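You operate a simulated robot arm through the tools that you are given. There is no shell and no other tool. Be economical: measure what you need, move in short steps, check, and stop when the job is done.

Carry out the task below with a simulated two-armed robot. There is one attempt and no reset: what you move stays moved.

TASK
Take the tea towel from the sideboard top and hang it over the radiator rail.

The check looks at the end state, three seconds after you hand in, the way a careful person would. Anything else that was tipped, shoved, dropped, spilled or broken makes it a failure. Flat cloth is picked up by pressing the open fingertips on it (5 to 10 N) and closing them slowly along it; thin cloth reads only 2 to 8 mm in the jaws.

THE ROBOT
Two 7-joint arms with two-finger parallel grippers on one trunk, on a base that drives. Base frame: it is fixed to the floor where the robot stands at the start and does not move with it; the origin is under the middle of the robot, x ahead of it, y to its left, z up. Lengths are in m, angles in degrees, forces in N, time in s.
The left shoulder is at the start at [0.05, 0.165, 1.08], the right one opposite. With the tool pointing down near the work surface each hand reaches from about 0.2 to 0.7 m from the robot's upright axis, wherever it stands, measured 20 degrees to its own side. Payload 3.91 kg a hand.
The TCP of each hand is the grasp point between the finger pads, 0.03 m short of the fingertips. In the tool frame z runs along the fingers and y along their closing line. Largest opening 0.11 m; finger width 0.02, thickness 0.01; the body of the gripper, 0.048 by 0.112 m, starts 0.055 m behind the TCP.
Orientation is that of the tool frame in the base frame, as a unit quaternion [w, x, y, z]. With the fingers straight down and closing along the base's y, the tool's x points along the base's -x, its y along +y and its z along -z.

THE INTERFACE
- The arms move only by the tool move_arm. It takes "left_moves", "right_moves" or both (then of equal length, played together; a hand with none holds still); each is a list of rows, each a list of 7 numbers: the shift along the tool's x, y, z in m, then the turn, a rotation vector about the tool's x, y, z in degrees, then the finger opening in m, from 0 to 0.11. In form: [[x, y, z, ax, ay, az, hand], ...]. A call has 1 to 10 rows; each row shifts and turns the commanded pose from where the row before left it, along the tool's axes as they then stand. Each row takes 0.2 s and may step no farther than 0.05 m and 8.6 degrees from the row before; otherwise, or with a gripper value out of range, the whole call is refused. Where a pose cannot be reached the arm comes as near as it can. A force on the tool above 40 N (or 10 N above the force at the start of the call, whichever is more), or a blocked arm, ends the call early, and 0.2 s more pass. The fingers move at their own pace (about 0.045 m/s each) and stop on an object; they squeeze with about 36 N. The grip force told is the motor's: it shows also when the fingers shut on nothing. Time passes only in rows, and 0.2 s behind the last, so rows that do not move let the fingers close. It gives the time, the measured TCP pose, the force on the tool (base axes), the opening and the grip force at its end, in the units of the frame above (readings bear some noise), with the torque about the TCP (base axes, N m) and any sound that the robot's microphone picked up.
- Cameras (640 x 400 px; columns grow to the right, rows downward): "scene" is now at [0.1151, -0.0097, 1.2435]; the picture's right is [-0.12, -0.99, 0.00], its down [-0.62, 0.08, -0.78] and it looks along [0.77, -0.10, -0.63] (base axes); focal length 249 px, centre (320, 200). "left" rides on the left gripper at [0.072, -0.017, -0.103] in its tool frame; the picture's right is [0.23, 0.97, 0.00], its down [-0.76, 0.18, -0.62] and it looks along [-0.61, 0.14, 0.78] (tool axes); focal length 222 px, centre (320, 200). "right" rides on the right gripper at [0.072, 0.017, -0.103] in its tool frame; the picture's right is [-0.23, 0.97, 0.00], its down [-0.76, -0.18, -0.62] and it looks along [-0.61, -0.14, 0.78] (tool axes); focal length 222 px, centre (320, 200). There is no depth. A picture from a camera that has moved, and an enlarged one, comes with that camera's place and axes in the base frame and with its lens.
- get_image(camera): a new picture of that camera. The clock stands still meanwhile.
- lift_body(by): slides the trunk up (or, below 0, down) by that many m; the arms and the scene camera ride with it, the base frame stays. It gives what a move gives, with no picture.
- steer(legs): drives the robot by 1 to 6 legs, each [ahead, left, turn to the left] in m, m and degrees, along the robot's own axes; the way and the turn of a leg run together, so that a leg with both is an arc; at most 1.5 m and 180 degrees a leg. The arms and the cameras ride along, it lands a little off, and it stops where it bumps. It gives what a move gives.
- pan_tilt(pan, tilt): turns the head with the scene camera to pan (to the left, within 80 degrees either way) and tilt (down, from -29 to 69), counted from straight ahead of the robot. It gives what a move gives.
- inspect(camera, box): a new picture of the part [left, top, right, bottom] of that camera's present view, enlarged. The clock stands still meanwhile.
- sign_off(): hands the job in; it is judged then, once.

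Go step by step. Nothing tells you exact positions but the pictures and the camera data: compare them with the known pose of the tool, close in by small moves and look again before you grip or let go. The budget is 120 turns and 100 pictures, counting those below and the enlarged ones. Unless the task says otherwise, let go and move clear before handing in, and close with one line.

The tools are called after "Emit:" as a command line: name --argument value ..., lists and objects as JSON in quotes. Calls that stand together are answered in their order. move_arm: Moves the arms, as the interface text tells. Its arguments: {"type":"object","properties":{"left_moves":{"type":"array"},"right_moves":{"type":"array"}},"required":[]} The other tools are called the same way: lift_body (by) slides the trunk up or down; steer (legs) drives the base; pan_tilt (pan, tilt) turns the head that bears the scene camera; get_image (camera) takes a picture; inspect (camera, box) takes an enlarged picture of a part of a camera's view; sign_off () hands the job in.

At the start:

```text
t: 0.0
left_position: [0.382, 0.167, 1.0149]
left_tcp_rot: [0.001, 0.0, 1.0, 0.0]
left_wrist_force: [-0.3, 0.2, 0.2]
left_torque: [-0.01, -0.01, 0.01]
left_width: 0.11
left_gripper_force: 0.1
right_position: [0.3303, -0.1249, 1.0401]
right_tcp_rot: [0.0, 0.0, 1.0, -0.001]
right_wrist_force: [-0.3, -0.4, -0.2]
right_torque: [0.01, -0.01, -0.03]
right_width: 0.1101
right_gripper_force: 0.0
trunk travel left (down, up): [-0.3, 0.203]
robot x, y, heading: [-0.0031, 0.0002, 0.3]
head pan, tilt: [-7.2, 38.7]
```

scene: 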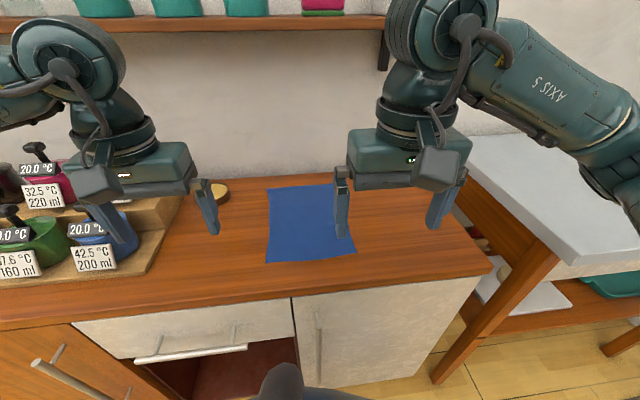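
right: 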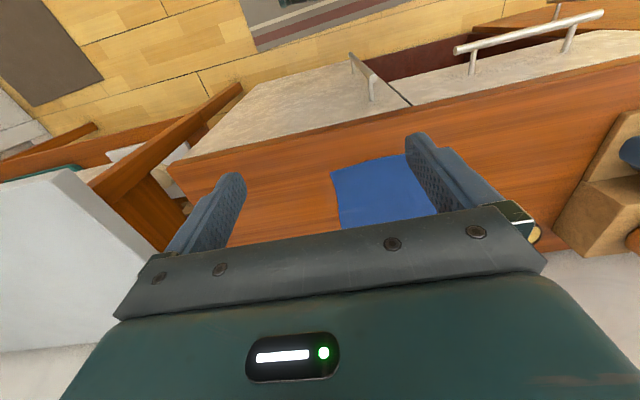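
left: 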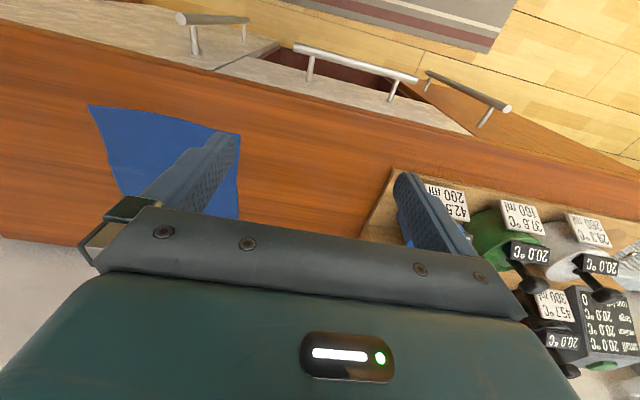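

The blue towel lies flat on the sideboard at about x 0.50–0.80, y −0.15–0.07. I can't see the radiator rail yet, so I'll turn the head to look for it.

Emit:
pan_tilt --pan -70 --tilt 25

Emit:
get_image --camera "scene"

Emit:
pan_tilt --pan 70 --tilt 25

Emit:
get_image --camera "scene"

```text
t: 1.3
left_position: [0.3821, 0.1667, 1.0139]
left_tcp_rot: [0.0, 0.0, 1.0, 0.0]
left_wrist_force: [-1.5, -0.2, 0.5]
left_torque: [0.02, 0.02, 0.0]
left_width: 0.1101
left_gripper_force: 0.0
right_position: [0.3296, -0.1254, 1.0414]
right_tcp_rot: [0.0, 0.0, 1.0, 0.001]
right_wrist_force: [-0.4, 0.8, -0.3]
right_torque: [0.0, 0.0, 0.01]
right_width: 0.11
right_gripper_force: 0.0
trunk travel left (down, up): [-0.3, 0.203]
robot x, y, heading: [0.0034, 0.0003, 0.1]
head pan, tilt: [-70.0, 25.0]
```

```text
96 pictures are left
camera scene: at [0.0615, -0.0856, 1.2648], right [-0.94, -0.34, 0.0], down [-0.14, 0.4, -0.91], along [0.31, -0.85, -0.42], focal length 249 px, centre (320, 200)
```

scene: 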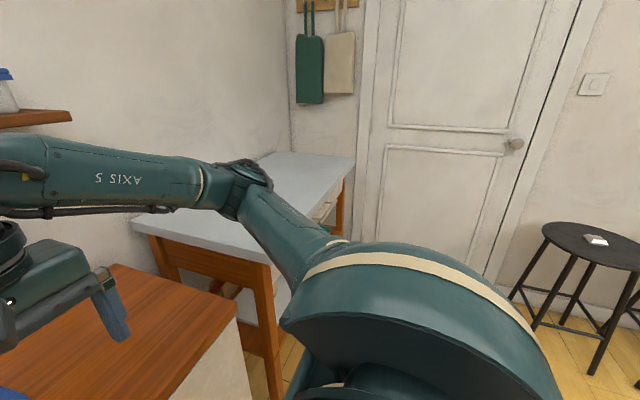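

```text
t: 3.6
left_position: [0.3815, 0.1678, 1.0139]
left_tcp_rot: [0.002, 0.0, 1.0, 0.0]
left_wrist_force: [-0.6, -0.5, 0.1]
left_torque: [-0.02, 0.02, -0.01]
left_width: 0.1099
left_gripper_force: 0.1
right_position: [0.3312, -0.1261, 1.0403]
right_tcp_rot: [0.001, 0.0, 1.0, 0.0]
right_wrist_force: [1.2, -1.2, -0.5]
right_torque: [0.0, 0.0, -0.05]
right_width: 0.1101
right_gripper_force: 0.1
trunk travel left (down, up): [-0.3, 0.203]
robot x, y, heading: [-0.0022, 0.0053, -0.0]
head pan, tilt: [70.0, 25.0]
```

```text
95 pictures are left
camera scene: at [0.0615, 0.0876, 1.2648], right [0.94, -0.34, 0.0], down [-0.14, -0.4, -0.91], along [0.31, 0.85, -0.42], focal length 249 px, centre (320, 200)
```

scene: 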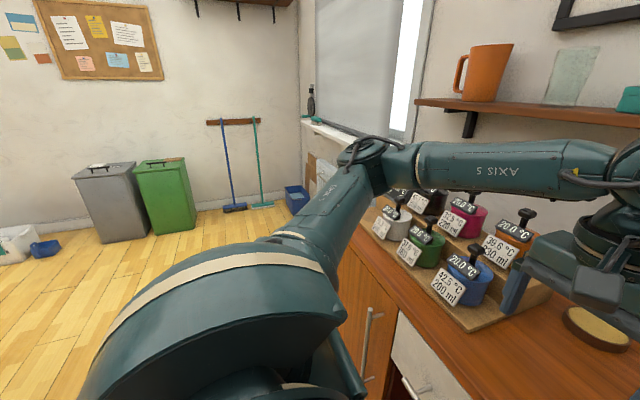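

There is a window with a sill to the left, and the radiator may be under it. I'll look closer at a lower tilt.

Emit:
pan_tilt --pan 50 --tilt 20

Emit:
get_image --camera "scene"

Emit:
inspect --camera "scene" --box '[320, 80, 520, 205]'

```text
t: 4.4
left_position: [0.3817, 0.1675, 1.0149]
left_tcp_rot: [0.002, 0.0, 1.0, -0.001]
left_wrist_force: [-0.1, -0.2, -0.3]
left_torque: [-0.01, 0.01, 0.04]
left_width: 0.1099
left_gripper_force: 0.2
right_position: [0.3304, -0.1239, 1.0416]
right_tcp_rot: [0.0, -0.001, 1.0, -0.001]
right_wrist_force: [0.4, 0.6, -0.2]
right_torque: [-0.01, 0.0, 0.01]
right_width: 0.11
right_gripper_force: 0.0
trunk travel left (down, up): [-0.3, 0.203]
robot x, y, heading: [0.0001, -0.0, -0.2]
head pan, tilt: [50.0, 20.0]
```

```text
94 pictures are left
camera scene: at [0.0897, 0.0724, 1.2729], right [0.77, -0.64, 0.0], down [-0.22, -0.26, -0.94], along [0.6, 0.72, -0.34], focal length 249 px, centre (320, 200)
```

scene: 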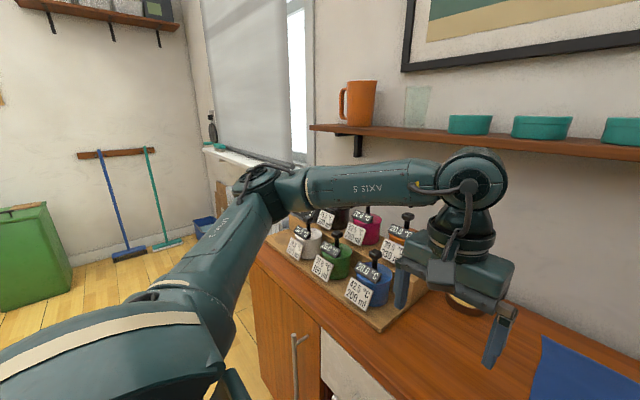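

```text
3.20 times, centred on (420, 142) of scene
camera zoom: at [0.0897, 0.0724, 1.2729], right [0.77, -0.64, 0.0], down [-0.22, -0.26, -0.94], along [0.6, 0.72, -0.34], focal length 796 px, centre (0, 384)
```

zoom: 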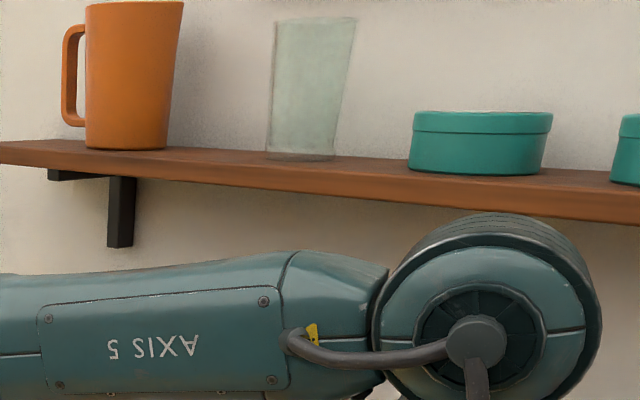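

The arm hides the area under the window. I'll back off and turn to look for the radiator there and behind me.

Emit:
steer --legs '[[-0.35, 0, 0], [0, 0, 60]]'

Emit:
pan_tilt --pan 0 --tilt 20

Emit:
get_image --camera "scene"

Emit:
pan_tilt --pan 80 --tilt 20

Emit:
get_image --camera "scene"

```text
t: 9.3
left_position: [-0.3067, 0.4137, 1.0145]
left_tcp_rot: [0.001, -0.499, 0.866, 0.001]
left_wrist_force: [-0.2, -0.4, -0.6]
left_torque: [0.02, 0.05, -0.02]
left_width: 0.1099
left_gripper_force: 0.1
right_position: [-0.0809, 0.2241, 1.0398]
right_tcp_rot: [0.0, -0.5, 0.866, 0.001]
right_wrist_force: [0.9, 0.2, -1.2]
right_torque: [-0.01, 0.01, 0.0]
right_width: 0.11
right_gripper_force: 0.1
trunk travel left (down, up): [-0.3, 0.203]
robot x, y, heading: [-0.3505, 0.0026, 60.1]
head pan, tilt: [50.0, 20.0]
```

```text
t: 10.5
left_position: [-0.3062, 0.4138, 1.0141]
left_tcp_rot: [0.001, -0.5, 0.866, 0.001]
left_wrist_force: [0.2, 0.4, 0.3]
left_torque: [-0.07, 0.01, 0.04]
left_width: 0.1099
left_gripper_force: 0.0
right_position: [-0.0789, 0.223, 1.0409]
right_tcp_rot: [-0.001, -0.5, 0.866, 0.0]
right_wrist_force: [-0.2, -0.9, 0.3]
right_torque: [-0.01, 0.01, 0.01]
right_width: 0.1099
right_gripper_force: 0.0
trunk travel left (down, up): [-0.3, 0.203]
robot x, y, heading: [-0.3517, -0.0004, 60.0]
head pan, tilt: [0.0, 20.0]
```

```text
92 pictures are left
camera scene: at [-0.2907, 0.107, 1.2729], right [0.87, -0.5, 0.0], down [-0.17, -0.3, -0.94], along [0.47, 0.81, -0.34], focal length 249 px, centre (320, 200)
```

scene: 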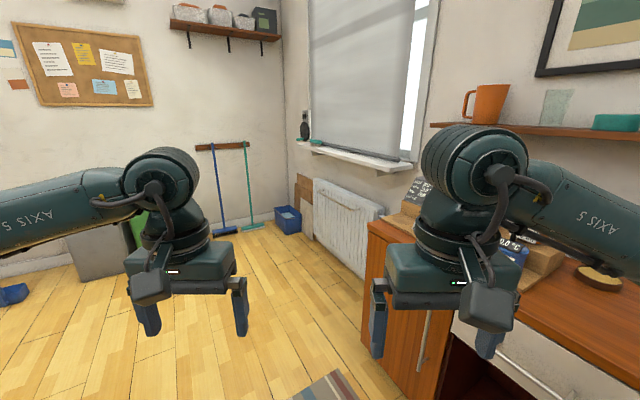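

```text
t: 12.0
left_position: [-0.3064, 0.4142, 1.0139]
left_tcp_rot: [0.001, -0.5, 0.866, 0.0]
left_wrist_force: [-0.1, -0.4, 0.2]
left_torque: [0.01, 0.02, -0.01]
left_width: 0.1098
left_gripper_force: 0.0
right_position: [-0.0791, 0.222, 1.0394]
right_tcp_rot: [0.0, -0.5, 0.866, 0.001]
right_wrist_force: [-0.5, -0.2, -0.5]
right_torque: [-0.02, 0.01, 0.02]
right_width: 0.1102
right_gripper_force: 0.0
trunk travel left (down, up): [-0.3, 0.203]
robot x, y, heading: [-0.3494, 0.001, 60.0]
head pan, tilt: [80.0, 20.0]
```

```text
91 pictures are left
camera scene: at [-0.4085, 0.0862, 1.2729], right [0.64, 0.77, 0.0], down [0.26, -0.22, -0.94], along [-0.72, 0.6, -0.34], focal length 249 px, centre (320, 200)
```

scene: 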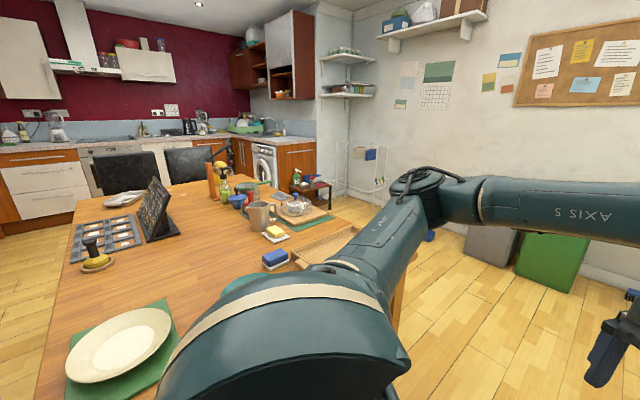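

The radiator is on the wall under the window, left of the sideboard. I'll zoom in on its rail.

Emit:
pan_tilt --pan 0 --tilt 30

Emit:
inspect --camera "scene" --box '[270, 70, 430, 220]'

```text
t: 13.6
left_position: [-0.3058, 0.4142, 1.0141]
left_tcp_rot: [0.001, -0.5, 0.866, 0.001]
left_wrist_force: [-1.1, -0.1, 0.0]
left_torque: [0.0, 0.0, 0.02]
left_width: 0.11
left_gripper_force: 0.0
right_position: [-0.0789, 0.2232, 1.0409]
right_tcp_rot: [0.001, -0.5, 0.866, 0.0]
right_wrist_force: [-0.4, -0.2, 0.7]
right_torque: [-0.02, 0.01, 0.01]
right_width: 0.1101
right_gripper_force: 0.0
trunk travel left (down, up): [-0.3, 0.203]
robot x, y, heading: [-0.3525, 0.0033, 60.1]
head pan, tilt: [0.0, 30.0]
```

```text
2.67 times, centred on (350, 145) of scene
camera zoom: at [-0.292, 0.1046, 1.2569], right [0.87, -0.5, 0.0], down [-0.25, -0.43, -0.87], along [0.43, 0.75, -0.5], focal length 664 px, centre (240, 347)
```

zoom: 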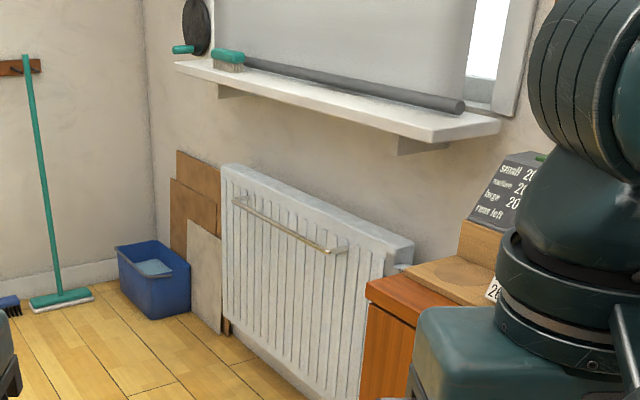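

The rail is a bar on the front of the radiator, roughly at x≈0.8, y 1.45–2.0, z≈0.56. I'll go back to the sideboard and fetch the towel by its near edge with both hands.

Emit:
steer --legs '[[0, 0, -60], [0.35, -0.035, 0]]'

Emit:
pan_tilt --pan 0 --tilt 45

Emit:
get_image --camera "scene"

```text
t: 18.5
left_position: [0.3847, 0.1282, 1.0133]
left_tcp_rot: [0.001, 0.003, 1.0, 0.0]
left_wrist_force: [0.0, 0.0, 0.4]
left_torque: [0.0, 0.03, 0.0]
left_width: 0.1097
left_gripper_force: 0.1
right_position: [0.3312, -0.1628, 1.0418]
right_tcp_rot: [0.0, 0.003, 1.0, 0.0]
right_wrist_force: [-0.5, 1.1, -0.2]
right_torque: [0.02, 0.0, 0.02]
right_width: 0.1101
right_gripper_force: 0.1
trunk travel left (down, up): [-0.3, 0.203]
robot x, y, heading: [-0.0003, -0.0363, -0.2]
head pan, tilt: [0.0, 30.0]
```

```text
t: 19.3
left_position: [0.3842, 0.1277, 1.0142]
left_tcp_rot: [0.001, 0.002, 1.0, 0.0]
left_wrist_force: [-0.8, 0.5, 0.3]
left_torque: [0.03, 0.02, 0.01]
left_width: 0.1099
left_gripper_force: 0.0
right_position: [0.3304, -0.1627, 1.0402]
right_tcp_rot: [-0.001, 0.002, 1.0, 0.0]
right_wrist_force: [0.3, -0.6, 0.2]
right_torque: [-0.02, 0.0, 0.02]
right_width: 0.1101
right_gripper_force: 0.0
trunk travel left (down, up): [-0.3, 0.203]
robot x, y, heading: [0.0047, -0.0396, -0.4]
head pan, tilt: [0.0, 45.0]
```

```text
89 pictures are left
camera scene: at [0.1132, -0.0362, 1.2343], right [0.0, -1.0, 0.0], down [-0.71, 0.0, -0.71], along [0.71, 0.0, -0.71], focal length 249 px, centre (320, 200)
```

scene: 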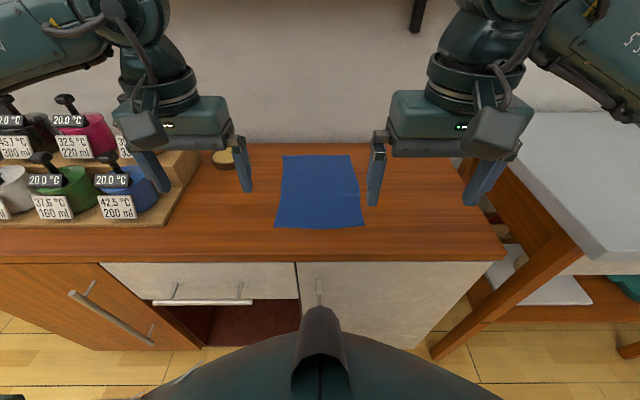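

The towel's near edge is at x≈0.505, with y from −0.15 to 0.077. I'll bring both hands above that edge with the fingers partly open.

Emit:
move_arm --left_moves '[[-0.0277, -0.0155, 0.019, 0, 0, 0, 0.06], [-0.0277, -0.0155, 0.019, 0, 0, 0, 0.06], [-0.0277, -0.0155, 0.019, 0, 0, 0, 0.06], [-0.0277, -0.0155, 0.019, 0, 0, 0, 0.06], [-0.0277, -0.0155, 0.019, 0, 0, 0, 0.06], [-0.0277, -0.0155, 0.019, 0, 0, 0, 0.06], [0, 0, 0, 0, 0, 0, 0.06]]' --right_moves '[[-0.0367, 0.0088, 0.0233, 0, 0, 0, 0.06], [-0.0367, 0.0088, 0.0233, 0, 0, 0, 0.06], [-0.0367, 0.0088, 0.0233, 0, 0, 0, 0.06], [-0.0367, 0.0088, 0.0233, 0, 0, 0, 0.06], [-0.0367, 0.0088, 0.0233, 0, 0, 0, 0.06], [-0.0367, 0.0088, 0.0233, 0, 0, 0, 0.06], [0, 0, 0, 0, 0, 0, 0.06]]'

Emit:
get_image --camera "scene"

Emit:
get_image --camera "left"

```text
t: 20.9
left_position: [0.5502, 0.0354, 0.8998]
left_tcp_rot: [0.001, 0.003, 1.0, -0.001]
left_wrist_force: [-1.4, 0.6, -0.2]
left_torque: [0.0, -0.02, 0.0]
left_width: 0.06
left_gripper_force: 0.1
right_position: [0.5518, -0.1105, 0.9015]
right_tcp_rot: [0.0, 0.001, 1.0, 0.0]
right_wrist_force: [-0.3, -0.5, 0.3]
right_torque: [-0.01, -0.02, 0.0]
right_width: 0.06
right_gripper_force: 0.0
trunk travel left (down, up): [-0.3, 0.203]
robot x, y, heading: [0.0042, -0.0337, -0.3]
head pan, tilt: [0.0, 45.0]
```

```text
88 pictures are left
camera scene: at [0.1131, -0.0362, 1.2343], right [0.0, -1.0, 0.0], down [-0.71, 0.0, -0.71], along [0.71, 0.0, -0.71], focal length 249 px, centre (320, 200)
```

scene: 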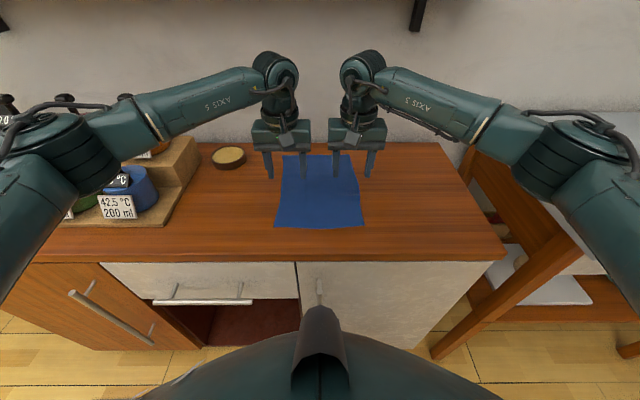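

```text
87 pictures are left
camera left: at [0.4773, 0.018, 1.0033], right [-0.22, 0.97, 0.0], down [0.76, 0.17, 0.62], along [0.61, 0.14, -0.78], focal length 222 px, centre (320, 200)
```

left: 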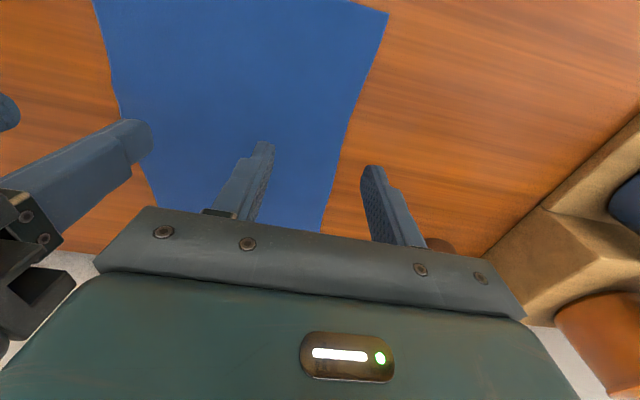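

Comparing the scene and left-hand cameras suggests the near edge is at x≈0.455, which would put the surface higher than expected. I'll check with the right camera before pressing down.

Emit:
get_image --camera "right"

Emit:
inspect --camera "scene" --box '[220, 110, 420, 240]'

```text
86 pictures are left
camera right: at [0.4799, -0.0935, 1.0045], right [0.23, 0.97, 0.0], down [0.76, -0.18, 0.62], along [0.61, -0.14, -0.78], focal length 222 px, centre (320, 200)
```

right: 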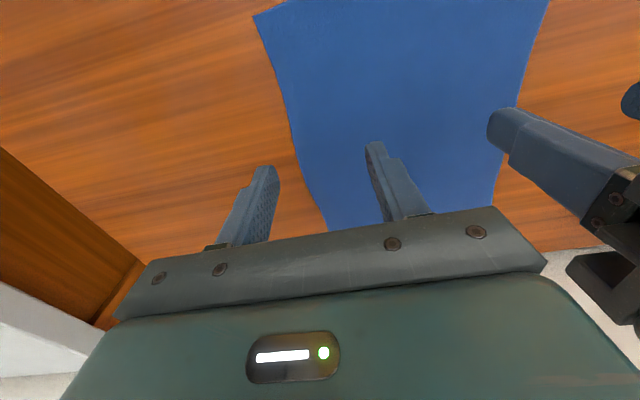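

```text
3.08 times, centred on (320, 175) of scene
camera zoom: at [0.1131, -0.0362, 1.2343], right [0.0, -1.0, 0.0], down [-0.71, 0.0, -0.71], along [0.71, 0.0, -0.71], focal length 766 px, centre (320, 277)
```

zoom: 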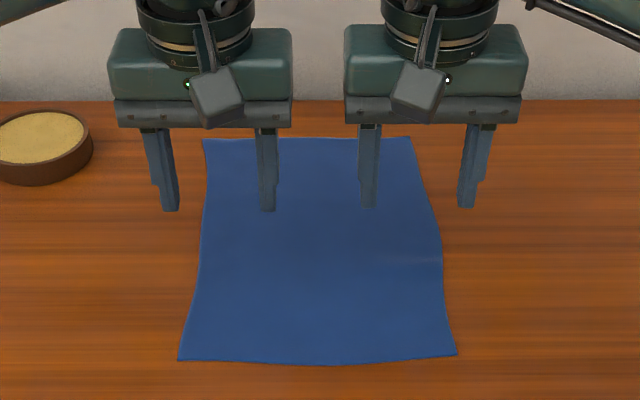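

All three cameras agree if the cloth lies at z≈0.81, with x from 0.455 to 0.726 and y from −0.135 to 0.065. I'll shift the hands in from the near edge and descend in short steps.

Emit:
move_arm --left_moves '[[0.025, -0.0017, 0, 0, 0, 0, 0.036], [0.025, -0.0017, 0, 0, 0, 0, 0.036], [0, 0, 0.02, 0, 0, 0, 0.036], [0, 0, 0.02, 0, 0, 0, 0.036], [0, 0, 0, 0, 0, 0, 0.036]]' --right_moves '[[0.026, 0.0032, 0, 0, 0, 0, 0.036], [0.026, 0.0032, 0, 0, 0, 0, 0.036], [0, 0, 0.02, 0, 0, 0, 0.036], [0, 0, 0.02, 0, 0, 0, 0.036], [0, 0, 0, 0, 0, 0, 0.036]]'

Emit:
inspect --camera "scene" --box '[220, 110, 420, 240]'

Emit:
get_image --camera "left"

```text
t: 22.1
left_position: [0.4998, 0.0314, 0.8592]
left_tcp_rot: [0.001, 0.002, 1.0, 0.0]
left_wrist_force: [0.6, 0.5, -0.2]
left_torque: [-0.01, -0.01, -0.02]
left_width: 0.0361
left_gripper_force: 0.1
right_position: [0.4999, -0.1055, 0.8617]
right_tcp_rot: [-0.001, 0.003, 1.0, -0.001]
right_wrist_force: [-0.4, 0.1, -1.1]
right_torque: [0.0, 0.02, 0.04]
right_width: 0.0359
right_gripper_force: 0.1
trunk travel left (down, up): [-0.3, 0.203]
robot x, y, heading: [0.0027, -0.033, -0.4]
head pan, tilt: [0.0, 45.0]
```

```text
3.08 times, centred on (320, 175) of scene
camera zoom: at [0.1132, -0.0362, 1.2343], right [0.0, -1.0, 0.0], down [-0.71, 0.0, -0.71], along [0.71, 0.0, -0.71], focal length 766 px, centre (320, 277)
```

zoom: 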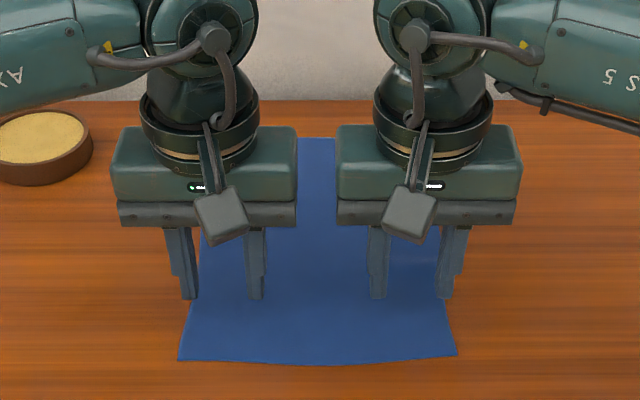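

```text
83 pictures are left
camera left: at [0.4273, 0.0147, 0.963], right [-0.22, 0.97, 0.0], down [0.76, 0.17, 0.62], along [0.61, 0.14, -0.78], focal length 222 px, centre (320, 200)
```

left: 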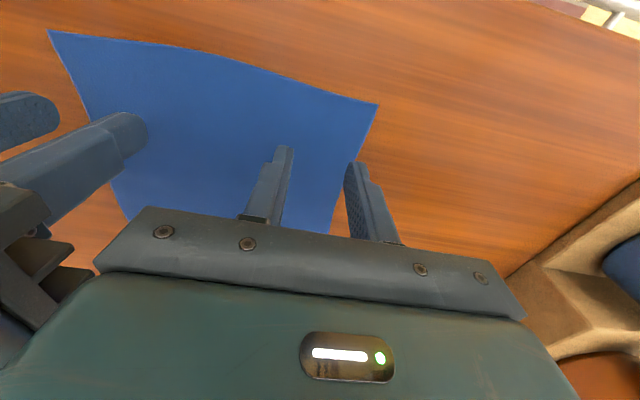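

The surface is confirmed at about z 0.81, with the fingertips roughly 2 cm above it. I'll narrow the opening, nudge both hands inward, and press down in small steps.

Emit:
move_arm --left_moves '[[0, -0.004, 0.006, 0, 0, 0, 0.03], [0, 0, 0.005, 0, 0, 0, 0.03], [0, 0, 0.003, 0, 0, 0, 0.03]]' --right_moves '[[0, 0.003, 0.006, 0, 0, 0, 0.03], [0, 0, 0.006, 0, 0, 0, 0.03], [0, 0, 0.004, 0, 0, 0, 0.03]]'

```text
t: 22.9
left_position: [0.5, 0.0269, 0.846]
left_tcp_rot: [0.001, 0.002, 1.0, 0.0]
left_wrist_force: [-0.6, -0.3, -0.3]
left_torque: [0.01, -0.03, -0.02]
left_width: 0.0296
left_gripper_force: 0.1
right_position: [0.4984, -0.1004, 0.8449]
right_tcp_rot: [0.0, 0.002, 1.0, 0.0]
right_wrist_force: [0.1, -0.1, -0.6]
right_torque: [-0.03, 0.01, 0.01]
right_width: 0.0297
right_gripper_force: 0.0
trunk travel left (down, up): [-0.3, 0.203]
robot x, y, heading: [0.0012, -0.036, -0.1]
head pan, tilt: [0.0, 45.0]
```

Emit:
move_arm --left_moves '[[0, 0, 0.003, 0, 0, 0, 0.03], [0, 0, 0.002, 0, 0, 0, 0.03]]' --right_moves '[[0, 0, 0.003, 0, 0, 0, 0.03], [0, 0, 0.002, 0, 0, 0, 0.03]]'

Emit:
inspect --camera "scene" --box '[240, 140, 400, 240]'

```text
t: 23.5
left_position: [0.5013, 0.0266, 0.8404]
left_tcp_rot: [0.001, 0.002, 1.0, -0.001]
left_wrist_force: [-0.8, 0.1, -0.4]
left_torque: [-0.01, 0.0, 0.0]
left_width: 0.0299
left_gripper_force: 0.1
right_position: [0.4993, -0.1026, 0.8401]
right_tcp_rot: [0.0, 0.003, 1.0, 0.0]
right_wrist_force: [-0.1, 0.1, 0.2]
right_torque: [0.01, -0.01, 0.0]
right_width: 0.0298
right_gripper_force: 0.0
trunk travel left (down, up): [-0.3, 0.203]
robot x, y, heading: [-0.0, -0.0385, -0.3]
head pan, tilt: [0.0, 45.0]
```

```text
4.00 times, centred on (320, 190) of scene
camera zoom: at [0.1132, -0.0362, 1.2342], right [0.0, -1.0, 0.0], down [-0.71, 0.0, -0.71], along [0.71, 0.0, -0.71], focal length 995 px, centre (320, 240)
```

zoom: 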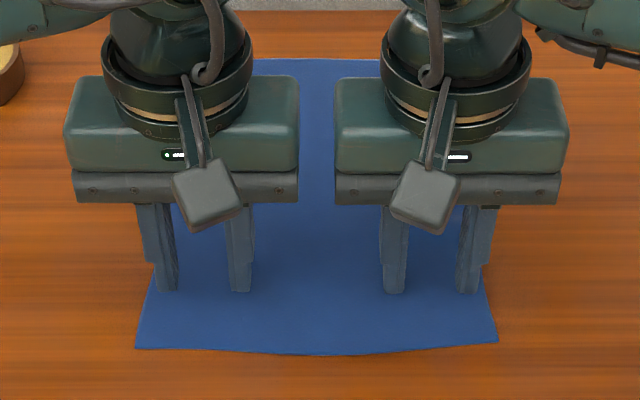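

There's no contact yet at tip z 0.81, so I'll keep going down in 2 mm steps.

Emit:
move_arm --left_moves '[[0, 0, 0.002, 0, 0, 0, 0.03], [0, 0, 0.002, 0, 0, 0, 0.03]]' --right_moves '[[0, 0, 0.002, 0, 0, 0, 0.03], [0, 0, 0.002, 0, 0, 0, 0.03]]'

Emit:
move_arm --left_moves '[[0, 0, 0.002, 0, 0, 0, 0.03], [0, 0, 0.002, 0, 0, 0, 0.03]]' --right_moves '[[0, 0, 0.002, 0, 0, 0, 0.03], [0, 0, 0.002, 0, 0, 0, 0.03]]'

```text
t: 24.1
left_position: [0.5018, 0.0269, 0.8374]
left_tcp_rot: [0.001, 0.002, 1.0, 0.0]
left_wrist_force: [0.2, -0.1, -0.5]
left_torque: [-0.02, -0.01, -0.01]
left_width: 0.0303
left_gripper_force: 0.0
right_position: [0.4986, -0.1028, 0.8357]
right_tcp_rot: [0.0, 0.003, 1.0, 0.0]
right_wrist_force: [-0.9, 0.3, -0.4]
right_torque: [0.01, 0.0, -0.01]
right_width: 0.0303
right_gripper_force: 0.2
trunk travel left (down, up): [-0.3, 0.203]
robot x, y, heading: [0.0031, -0.0385, -0.5]
head pan, tilt: [0.0, 45.0]
```

```text
t: 24.7
left_position: [0.5011, 0.0271, 0.8332]
left_tcp_rot: [0.001, 0.003, 1.0, 0.0]
left_wrist_force: [0.4, -0.5, 0.2]
left_torque: [-0.01, -0.04, -0.02]
left_width: 0.0297
left_gripper_force: 0.1
right_position: [0.4995, -0.1014, 0.8316]
right_tcp_rot: [0.001, 0.003, 1.0, 0.0]
right_wrist_force: [-0.5, 0.4, 0.2]
right_torque: [0.05, 0.02, -0.01]
right_width: 0.0301
right_gripper_force: 0.0
trunk travel left (down, up): [-0.3, 0.203]
robot x, y, heading: [0.0034, -0.0376, -0.4]
head pan, tilt: [0.0, 45.0]
```

Emit:
move_arm --left_moves '[[0, 0, 0.003, 0, 0, 0, 0.03], [0, 0, 0.003, 0, 0, 0, 0.03]]' --right_moves '[[0, 0, 0.003, 0, 0, 0, 0.03], [0, 0, 0.003, 0, 0, 0, 0.03]]'

Emit:
inspect --camera "left" --box '[200, 60, 440, 260]'

```text
t: 25.3
left_position: [0.4998, 0.0262, 0.832]
left_tcp_rot: [0.004, 0.003, 1.0, -0.001]
left_wrist_force: [2.6, 0.8, 11.3]
left_torque: [0.2, -0.04, -0.04]
left_width: 0.0302
left_gripper_force: 0.1
right_position: [0.4991, -0.1012, 0.832]
right_tcp_rot: [0.005, 0.002, 1.0, 0.001]
right_wrist_force: [-1.0, -2.1, 26.6]
right_torque: [-0.6, 0.03, 0.01]
right_width: 0.0302
right_gripper_force: 0.7
trunk travel left (down, up): [-0.3, 0.203]
robot x, y, heading: [0.0017, -0.0362, -0.2]
head pan, tilt: [0.0, 45.0]
```

```text
2.00 times, centred on (320, 160) of left
camera zoom: at [0.4263, 0.0104, 0.934], right [-0.22, 0.97, 0.0], down [0.76, 0.18, 0.63], along [0.61, 0.14, -0.78], focal length 444 px, centre (320, 280)
```

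zoom: 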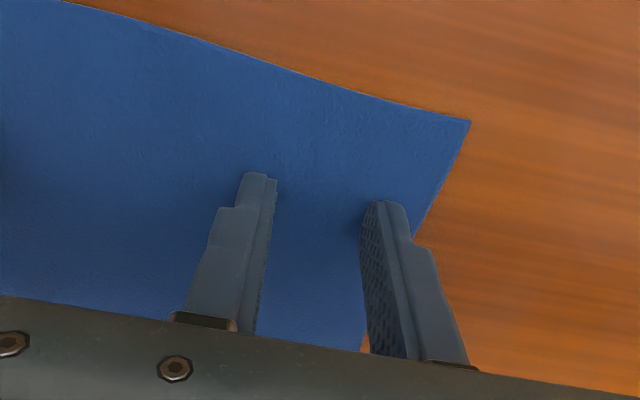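

Both hands are touching at tip z≈0.802, with the left at 11 N and the right at 27 N. I'll ease the right hand off and then close slowly.

Emit:
move_arm --left_moves '[[0, 0, -0.001, 0, 0, 0, 0.03], [0, 0, 0, 0, 0, 0, 0.03]]' --right_moves '[[0, 0, -0.0045, 0, 0, 0, 0.03], [0, 0, 0, 0, 0, 0, 0.03]]'

```text
t: 25.9
left_position: [0.5006, 0.0266, 0.8313]
left_tcp_rot: [0.003, 0.003, 1.0, -0.001]
left_wrist_force: [0.2, -0.3, 21.8]
left_torque: [0.33, 0.05, -0.02]
left_width: 0.0301
left_gripper_force: 0.0
right_position: [0.4982, -0.1008, 0.8312]
right_tcp_rot: [0.001, 0.003, 1.0, 0.0]
right_wrist_force: [2.6, 1.0, 11.4]
right_torque: [-0.17, -0.14, 0.04]
right_width: 0.0306
right_gripper_force: 0.1
trunk travel left (down, up): [-0.3, 0.203]
robot x, y, heading: [0.0044, -0.0349, -0.3]
head pan, tilt: [0.0, 45.0]
```

Emit:
move_arm --left_moves '[[0, 0, -0.0028, 0, 0, 0, 0.03], [0, 0, 0, 0, 0, 0, 0.03]]' --right_moves '[[0, 0, -0.0006, 0, 0, 0, 0.03], [0, 0, 0, 0, 0, 0, 0.03]]'

```text
t: 26.5
left_position: [0.4997, 0.0264, 0.8313]
left_tcp_rot: [0.001, 0.003, 1.0, 0.001]
left_wrist_force: [2.2, -2.2, 10.9]
left_torque: [0.04, -0.08, -0.04]
left_width: 0.0301
left_gripper_force: 0.0
right_position: [0.4979, -0.102, 0.8322]
right_tcp_rot: [0.0, 0.003, 1.0, 0.0]
right_wrist_force: [-1.2, 0.6, 7.9]
right_torque: [-0.12, 0.01, 0.01]
right_width: 0.0301
right_gripper_force: 0.0
trunk travel left (down, up): [-0.3, 0.203]
robot x, y, heading: [0.0, -0.0354, -0.4]
head pan, tilt: [0.0, 45.0]
```

Forces are now about 11 N and 8 N, so I'll close slowly.

Emit:
move_arm --left_moves '[[0, 0, -0.0004, 0, 0, 0, 0.027], [0, 0, 0, 0, 0, 0, 0.024], [0, 0, 0, 0, 0, 0, 0.021], [0, 0, 0, 0, 0, 0, 0.018], [0, 0, 0, 0, 0, 0, 0.015], [0, 0, 0, 0, 0, 0, 0.012], [0, 0, 0, 0, 0, 0, 0.009], [0, 0, 0, 0, 0, 0, 0.005], [0, 0, 0, 0, 0, 0, 0.0], [0, 0, 0, 0, 0, 0, 0.0]]' --right_moves '[[0, 0, 0, 0, 0, 0, 0.027], [0, 0, 0, 0, 0, 0, 0.024], [0, 0, 0, 0, 0, 0, 0.021], [0, 0, 0, 0, 0, 0, 0.018], [0, 0, 0, 0, 0, 0, 0.015], [0, 0, 0, 0, 0, 0, 0.012], [0, 0, 0, 0, 0, 0, 0.009], [0, 0, 0, 0, 0, 0, 0.005], [0, 0, 0, 0, 0, 0, 0.0], [0, 0, 0, 0, 0, 0, 0.0]]'

Emit:
inspect --camera "scene" --box '[240, 140, 400, 240]'

Emit:
get_image --camera "left"

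```text
t: 28.7
left_position: [0.5007, 0.0266, 0.8314]
left_tcp_rot: [0.001, 0.002, 1.0, 0.0]
left_wrist_force: [0.1, 0.4, 0.4]
left_torque: [-0.01, 0.0, 0.0]
left_width: 0.002
left_gripper_force: 35.6
right_position: [0.4992, -0.1022, 0.8322]
right_tcp_rot: [0.0, 0.003, 1.0, 0.0]
right_wrist_force: [-0.3, -0.7, 3.7]
right_torque: [-0.02, -0.04, 0.0]
right_width: 0.0
right_gripper_force: 36.0
trunk travel left (down, up): [-0.3, 0.203]
robot x, y, heading: [-0.0009, -0.0375, -0.3]
head pan, tilt: [0.0, 45.0]
```

```text
4.00 times, centred on (320, 190) of scene
camera zoom: at [0.113, -0.0362, 1.2343], right [0.0, -1.0, 0.0], down [-0.71, 0.0, -0.71], along [0.71, 0.0, -0.71], focal length 995 px, centre (320, 240)
```

zoom: 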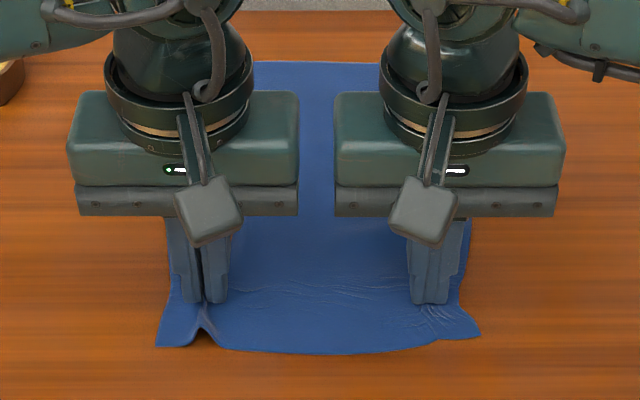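

```text
79 pictures are left
camera left: at [0.4275, 0.0107, 0.935], right [-0.22, 0.97, 0.0], down [0.76, 0.17, 0.62], along [0.61, 0.14, -0.78], focal length 222 px, centre (320, 200)
```

left: 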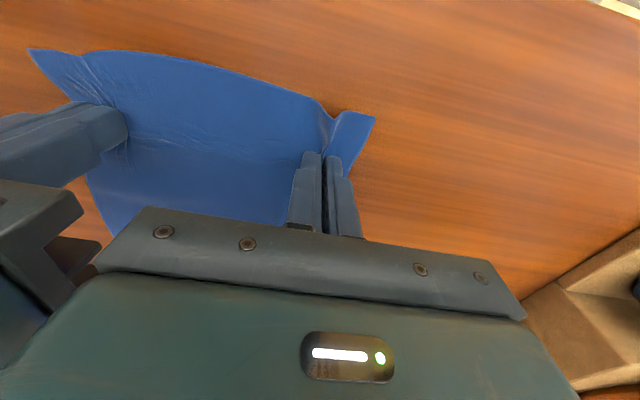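

The left hand has the cloth at 2 mm, but the right hand closed on nothing. I'll lift the right slightly, reopen it, press again and retry.

Emit:
move_arm --left_moves '[]' --right_moves '[[0, 0, -0.008, 0, 0, 0, 0.0], [0, 0, 0, 0, 0, 0, 0.036], [0, 0, 0, 0, 0, 0, 0.036], [0, 0, 0.005, 0, 0, 0, 0.036], [0, 0, 0.004, 0, 0, 0, 0.036], [0, 0, 0, 0, 0, 0, 0.036]]'

```text
refused: the rows must be a list of 1 to 10 entries
```

Emit:
move_arm --right_moves '[[0, 0, -0.008, 0, 0, 0, 0.0], [0, 0, 0, 0, 0, 0, 0.036], [0, 0, 0, 0, 0, 0, 0.036], [0, 0, 0.005, 0, 0, 0, 0.036], [0, 0, 0.004, 0, 0, 0, 0.036], [0, 0, 0, 0, 0, 0, 0.036]]'

Emit:
get_image --camera "right"

```text
t: 30.1
left_position: [0.5001, 0.0273, 0.8321]
left_tcp_rot: [0.001, 0.002, 1.0, 0.0]
left_wrist_force: [-0.1, -0.5, -0.3]
left_torque: [0.02, 0.01, 0.04]
left_width: 0.002
left_gripper_force: 36.4
right_position: [0.4999, -0.1017, 0.8319]
right_tcp_rot: [0.001, 0.003, 1.0, 0.0]
right_wrist_force: [-0.6, -1.3, 7.6]
right_torque: [-0.16, 0.05, -0.02]
right_width: 0.0361
right_gripper_force: 0.3
trunk travel left (down, up): [-0.3, 0.203]
robot x, y, heading: [0.0014, -0.037, -0.6]
head pan, tilt: [0.0, 45.0]
```

```text
78 pictures are left
camera right: at [0.4268, -0.0844, 0.9344], right [0.23, 0.97, 0.0], down [0.76, -0.18, 0.62], along [0.61, -0.14, -0.78], focal length 222 px, centre (320, 200)
```

right: 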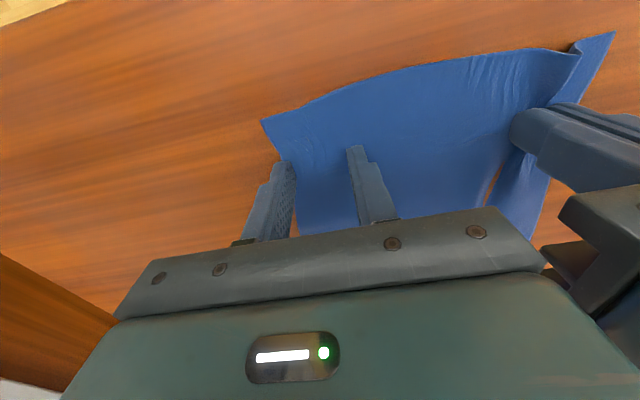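

The right outer finger is right at the cloth's edge. I'll shift that hand inward a few millimetres, press a little harder and close.

Emit:
move_arm --right_moves '[[0, 0, -0.008, 0, 0, 0, 0.034], [0, 0.007, 0, 0, 0, 0, 0.034], [0, 0, 0.005, 0, 0, 0, 0.034], [0, 0, 0.0038, 0, 0, 0, 0.034], [0, 0, 0, 0, 0, 0, 0.034]]'

Emit:
inspect --camera "right" --box '[200, 60, 440, 260]'

```text
t: 31.3
left_position: [0.4999, 0.0275, 0.8331]
left_tcp_rot: [0.001, 0.003, 1.0, 0.0]
left_wrist_force: [0.4, 0.4, 0.3]
left_torque: [0.01, 0.02, 0.01]
left_width: 0.0016
left_gripper_force: 36.0
right_position: [0.5001, -0.0946, 0.8313]
right_tcp_rot: [0.002, 0.003, 1.0, 0.0]
right_wrist_force: [-0.7, -1.8, 13.4]
right_torque: [-0.3, 0.04, 0.0]
right_width: 0.0344
right_gripper_force: 0.1
trunk travel left (down, up): [-0.3, 0.203]
robot x, y, heading: [0.0051, -0.0375, -0.1]
head pan, tilt: [0.0, 45.0]
```

```text
2.00 times, centred on (320, 160) of right
camera zoom: at [0.4267, -0.0774, 0.9343], right [0.23, 0.97, 0.0], down [0.76, -0.18, 0.63], along [0.61, -0.14, -0.78], focal length 444 px, centre (320, 280)
```

zoom: 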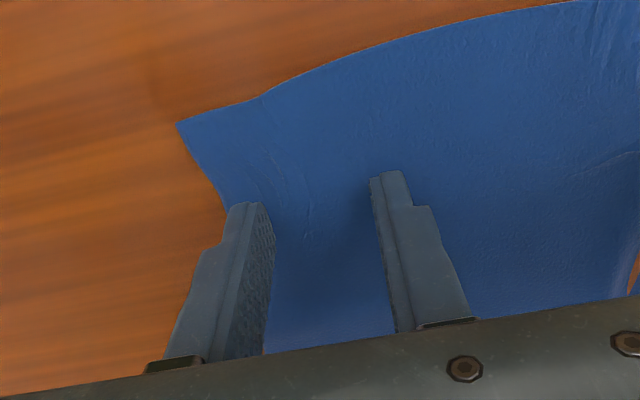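

The torque shows only the outer finger is pressing. I'll tilt slightly to level the fingertips.

Emit:
move_arm --right_moves '[[0, 0, 0, 1.0, 0, 0, 0.034], [0, 0, 0, 0, 0, 0, 0.034]]'

```text
t: 31.9
left_position: [0.5004, 0.0279, 0.8335]
left_tcp_rot: [0.002, 0.003, 1.0, 0.0]
left_wrist_force: [-0.4, 0.0, 0.0]
left_torque: [0.02, 0.01, 0.01]
left_width: 0.0019
left_gripper_force: 35.8
right_position: [0.4996, -0.0939, 0.8321]
right_tcp_rot: [0.001, 0.003, 1.0, -0.009]
right_wrist_force: [1.9, 0.6, 19.8]
right_torque: [0.49, -0.01, -0.03]
right_width: 0.0338
right_gripper_force: 0.1
trunk travel left (down, up): [-0.3, 0.203]
robot x, y, heading: [0.0016, -0.0365, -0.3]
head pan, tilt: [0.0, 45.0]
```

Emit:
move_arm --right_moves '[[0, 0, 0, -0.65, 0, 0, 0.034], [0, 0, -0.0012, 0, 0, 0, 0.034]]'

```text
t: 32.5
left_position: [0.4998, 0.0273, 0.8323]
left_tcp_rot: [0.001, 0.002, 1.0, 0.0]
left_wrist_force: [0.7, 0.0, 1.0]
left_torque: [0.0, -0.01, 0.0]
left_width: 0.0019
left_gripper_force: 36.6
right_position: [0.5001, -0.0944, 0.8321]
right_tcp_rot: [0.001, 0.002, 1.0, -0.003]
right_wrist_force: [4.3, 1.2, 19.2]
right_torque: [0.14, -0.14, -0.04]
right_width: 0.0339
right_gripper_force: 0.1
trunk travel left (down, up): [-0.3, 0.203]
robot x, y, heading: [-0.0013, -0.0378, -0.2]
head pan, tilt: [0.0, 45.0]
```

Emit:
move_arm --right_moves '[[0, 0, -0.0016, -0.1, 0, 0, 0.034], [0, 0, 0, 0, 0, 0, 0.034]]'

```text
t: 33.1
left_position: [0.499, 0.0271, 0.8314]
left_tcp_rot: [0.001, 0.001, 1.0, 0.0]
left_wrist_force: [-0.8, 0.1, -0.1]
left_torque: [0.0, -0.02, -0.01]
left_width: 0.0014
left_gripper_force: 36.1
right_position: [0.4979, -0.094, 0.8312]
right_tcp_rot: [-0.001, 0.003, 1.0, -0.002]
right_wrist_force: [1.8, 0.9, 8.0]
right_torque: [0.05, -0.06, 0.0]
right_width: 0.0341
right_gripper_force: 0.0
trunk travel left (down, up): [-0.3, 0.203]
robot x, y, heading: [0.0044, -0.0393, -0.4]
head pan, tilt: [0.0, 45.0]
```

Level now, at 8 N. I'll close slowly.

Emit:
move_arm --right_moves '[[0, 0, 0.0003, 0, 0, 0, 0.03], [0, 0, 0, 0, 0, 0, 0.026], [0, 0, 0, 0, 0, 0, 0.022], [0, 0, 0, 0, 0, 0, 0.018], [0, 0, 0, 0, 0, 0, 0.014], [0, 0, 0, 0, 0, 0, 0.01], [0, 0, 0, 0, 0, 0, 0.006], [0, 0, 0, 0, 0, 0, 0.002], [0, 0, 0, 0, 0, 0, 0.0], [0, 0, 0, 0, 0, 0, 0.0]]'

Emit:
get_image --camera "right"

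```text
t: 35.3
left_position: [0.5004, 0.027, 0.8322]
left_tcp_rot: [0.002, 0.003, 1.0, -0.001]
left_wrist_force: [-0.8, -5.2, 0.2]
left_torque: [-0.16, -0.01, -0.04]
left_width: 0.0016
left_gripper_force: 35.8
right_position: [0.5002, -0.0929, 0.8346]
right_tcp_rot: [0.001, 0.001, 1.0, -0.001]
right_wrist_force: [-0.6, 7.4, 10.1]
right_torque: [0.27, -0.01, 0.03]
right_width: 0.002
right_gripper_force: 35.7
trunk travel left (down, up): [-0.3, 0.203]
robot x, y, heading: [0.0014, -0.032, -0.1]
head pan, tilt: [0.0, 45.0]
```

```text
76 pictures are left
camera right: at [0.4265, -0.076, 0.9363], right [0.23, 0.97, 0.0], down [0.76, -0.18, 0.63], along [0.61, -0.15, -0.78], focal length 222 px, centre (320, 200)
```

right: 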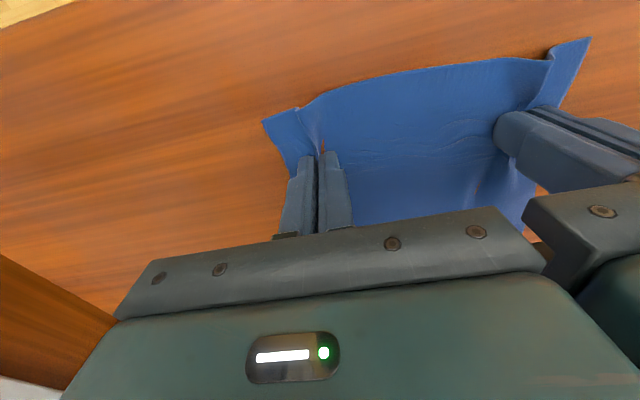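

Both hands read 2 mm of cloth. I'll lift straight up and check.

Emit:
move_arm --left_moves '[[0, 0, -0.01, 0, 0, 0, 0], [0, 0, -0.02, 0, 0, 0, 0], [0, 0, -0.03, 0, 0, 0, 0], [0, 0, -0.03, 0, 0, 0, 0], [0, 0, -0.03, 0, 0, 0, 0], [0, 0, -0.03, 0, 0, 0, 0]]' --right_moves '[[0, 0, -0.01, 0, 0, 0, 0], [0, 0, -0.02, 0, 0, 0, 0], [0, 0, -0.03, 0, 0, 0, 0], [0, 0, -0.03, 0, 0, 0, 0], [0, 0, -0.03, 0, 0, 0, 0], [0, 0, -0.03, 0, 0, 0, 0]]'

Emit:
get_image --camera "scene"

```text
t: 36.7
left_position: [0.501, 0.0268, 0.9801]
left_tcp_rot: [0.001, 0.003, 1.0, 0.0]
left_wrist_force: [-1.3, -7.5, 0.2]
left_torque: [-0.26, 0.03, -0.05]
left_width: 0.0021
left_gripper_force: 36.3
right_position: [0.499, -0.0943, 0.9828]
right_tcp_rot: [0.0, 0.003, 1.0, -0.002]
right_wrist_force: [0.7, 8.1, 0.0]
right_torque: [0.26, 0.01, 0.03]
right_width: 0.0017
right_gripper_force: 35.3
trunk travel left (down, up): [-0.3, 0.203]
robot x, y, heading: [0.0008, -0.0358, -0.2]
head pan, tilt: [0.0, 45.0]
```

```text
75 pictures are left
camera scene: at [0.1129, -0.0362, 1.2342], right [0.0, -1.0, 0.0], down [-0.71, 0.0, -0.71], along [0.71, 0.0, -0.71], focal length 249 px, centre (320, 200)
```

scene: 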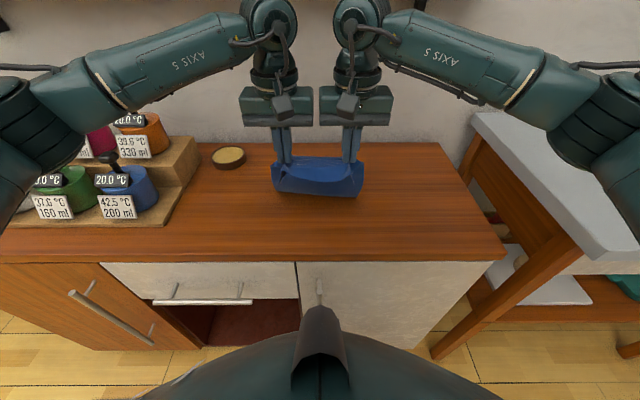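

The towel is held taut between both hands. I'll raise it clear of the table, back away, and drive left towards the radiator.

Emit:
move_arm --left_moves '[[0.02, 0, -0.03, 0, 0, 0, 0], [0.02, 0, -0.03, 0, 0, 0, 0], [0.02, 0, -0.03, 0, 0, 0, 0], [0.02, 0, -0.03, 0, 0, 0, 0]]' --right_moves '[[0.02, 0.0003, -0.03, 0, 0, 0, 0], [0.02, 0.0003, -0.03, 0, 0, 0, 0], [0.02, 0.0003, -0.03, 0, 0, 0, 0], [0.02, 0.0003, -0.03, 0, 0, 0, 0]]'

Emit:
steer --legs '[[-0.35, 0, 0], [0, 1.0, 0]]'

Emit:
pan_tilt --pan 30 --tilt 30

Emit:
get_image --camera "scene"

```text
t: 37.7
left_position: [0.4174, 0.0273, 1.1021]
left_tcp_rot: [0.001, 0.003, 1.0, 0.0]
left_wrist_force: [-0.5, -4.0, -0.2]
left_torque: [-0.1, -0.03, -0.06]
left_width: 0.0017
left_gripper_force: 36.1
right_position: [0.4182, -0.0913, 1.1021]
right_tcp_rot: [0.0, 0.002, 1.0, -0.003]
right_wrist_force: [-0.8, 3.9, 0.4]
right_torque: [0.09, 0.0, 0.03]
right_width: 0.0018
right_gripper_force: 36.8
trunk travel left (down, up): [-0.3, 0.203]
robot x, y, heading: [-0.0002, -0.0364, -0.2]
head pan, tilt: [0.0, 45.0]
```

```text
t: 44.7
left_position: [0.071, 1.0205, 1.1032]
left_tcp_rot: [0.001, 0.0, 1.0, 0.0]
left_wrist_force: [0.4, -2.8, -0.4]
left_torque: [-0.11, -0.03, -0.04]
left_width: 0.0018
left_gripper_force: 36.2
right_position: [0.0711, 0.9017, 1.1013]
right_tcp_rot: [0.0, 0.002, 1.0, -0.003]
right_wrist_force: [-0.8, 2.3, 0.0]
right_torque: [0.07, 0.03, 0.0]
right_width: 0.0018
right_gripper_force: 36.2
trunk travel left (down, up): [-0.3, 0.203]
robot x, y, heading: [-0.3457, 0.9535, -0.0]
head pan, tilt: [0.0, 45.0]
```

```text
t: 45.6
left_position: [0.0704, 1.0207, 1.1014]
left_tcp_rot: [0.001, 0.001, 1.0, 0.0]
left_wrist_force: [0.4, -2.0, -0.7]
left_torque: [-0.08, -0.02, -0.02]
left_width: 0.0016
left_gripper_force: 36.3
right_position: [0.0717, 0.902, 1.1007]
right_tcp_rot: [0.0, 0.001, 1.0, -0.002]
right_wrist_force: [0.0, 2.9, -0.4]
right_torque: [0.05, 0.02, -0.02]
right_width: 0.0017
right_gripper_force: 35.7
trunk travel left (down, up): [-0.3, 0.203]
robot x, y, heading: [-0.345, 0.9536, -0.1]
head pan, tilt: [30.0, 30.0]
```

```text
74 pictures are left
camera scene: at [-0.2375, 1.0015, 1.2568], right [0.5, -0.87, 0.0], down [-0.43, -0.25, -0.87], along [0.75, 0.43, -0.5], focal length 249 px, centre (320, 200)
```

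scene: 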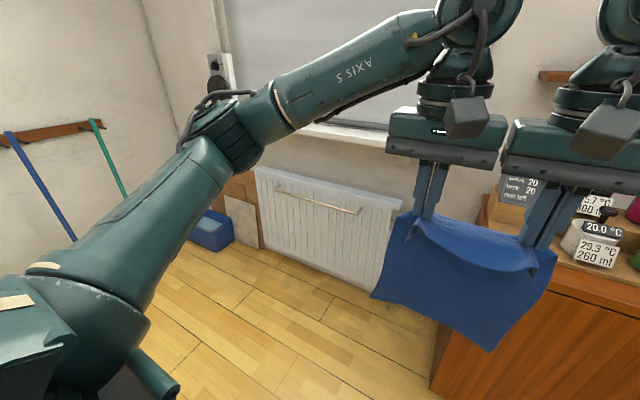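

Triangulating from two views puts the rail at about x 0.68, y 1.32–1.80, z 0.64. I'll move left to be in front of its middle and look again.

Emit:
steer --legs '[[0, 0.58, 0]]'

Emit:
pan_tilt --pan 0 --tilt 35

Emit:
get_image --camera "scene"

```text
t: 49.0
left_position: [0.0719, 1.6006, 1.1024]
left_tcp_rot: [0.002, 0.0, 1.0, -0.001]
left_wrist_force: [-0.5, -3.3, -0.5]
left_torque: [-0.09, 0.01, -0.04]
left_width: 0.0017
left_gripper_force: 36.1
right_position: [0.0725, 1.483, 1.1017]
right_tcp_rot: [0.0, 0.0, 1.0, -0.002]
right_wrist_force: [-0.8, 3.1, 0.0]
right_torque: [0.09, -0.01, 0.04]
right_width: 0.0017
right_gripper_force: 35.6
trunk travel left (down, up): [-0.3, 0.203]
robot x, y, heading: [-0.3445, 1.5357, -0.2]
head pan, tilt: [30.0, 30.0]
```

```text
t: 49.9
left_position: [0.0722, 1.601, 1.1018]
left_tcp_rot: [0.001, 0.002, 1.0, 0.001]
left_wrist_force: [0.2, -3.0, -1.0]
left_torque: [-0.07, 0.01, -0.01]
left_width: 0.0017
left_gripper_force: 35.9
right_position: [0.0723, 1.4833, 1.1028]
right_tcp_rot: [0.0, 0.0, 1.0, -0.001]
right_wrist_force: [-0.1, 2.7, -1.6]
right_torque: [0.09, 0.01, 0.03]
right_width: 0.0014
right_gripper_force: 36.3
trunk travel left (down, up): [-0.3, 0.203]
robot x, y, heading: [-0.3481, 1.536, -0.1]
head pan, tilt: [0.0, 35.0]
```

```text
73 pictures are left
camera scene: at [-0.2266, 1.5368, 1.2491], right [0.0, -1.0, 0.0], down [-0.57, 0.0, -0.82], along [0.82, 0.0, -0.57], focal length 249 px, centre (320, 200)
```

scene: 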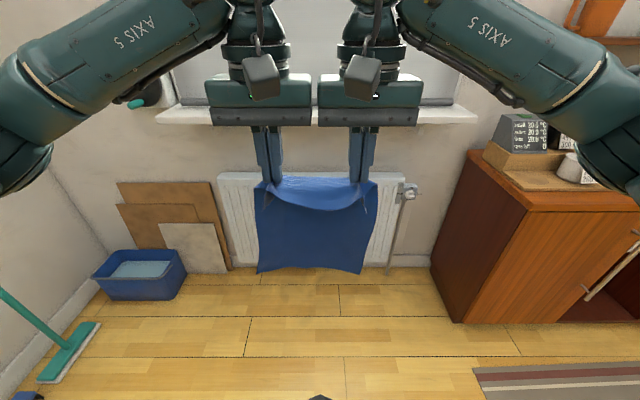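

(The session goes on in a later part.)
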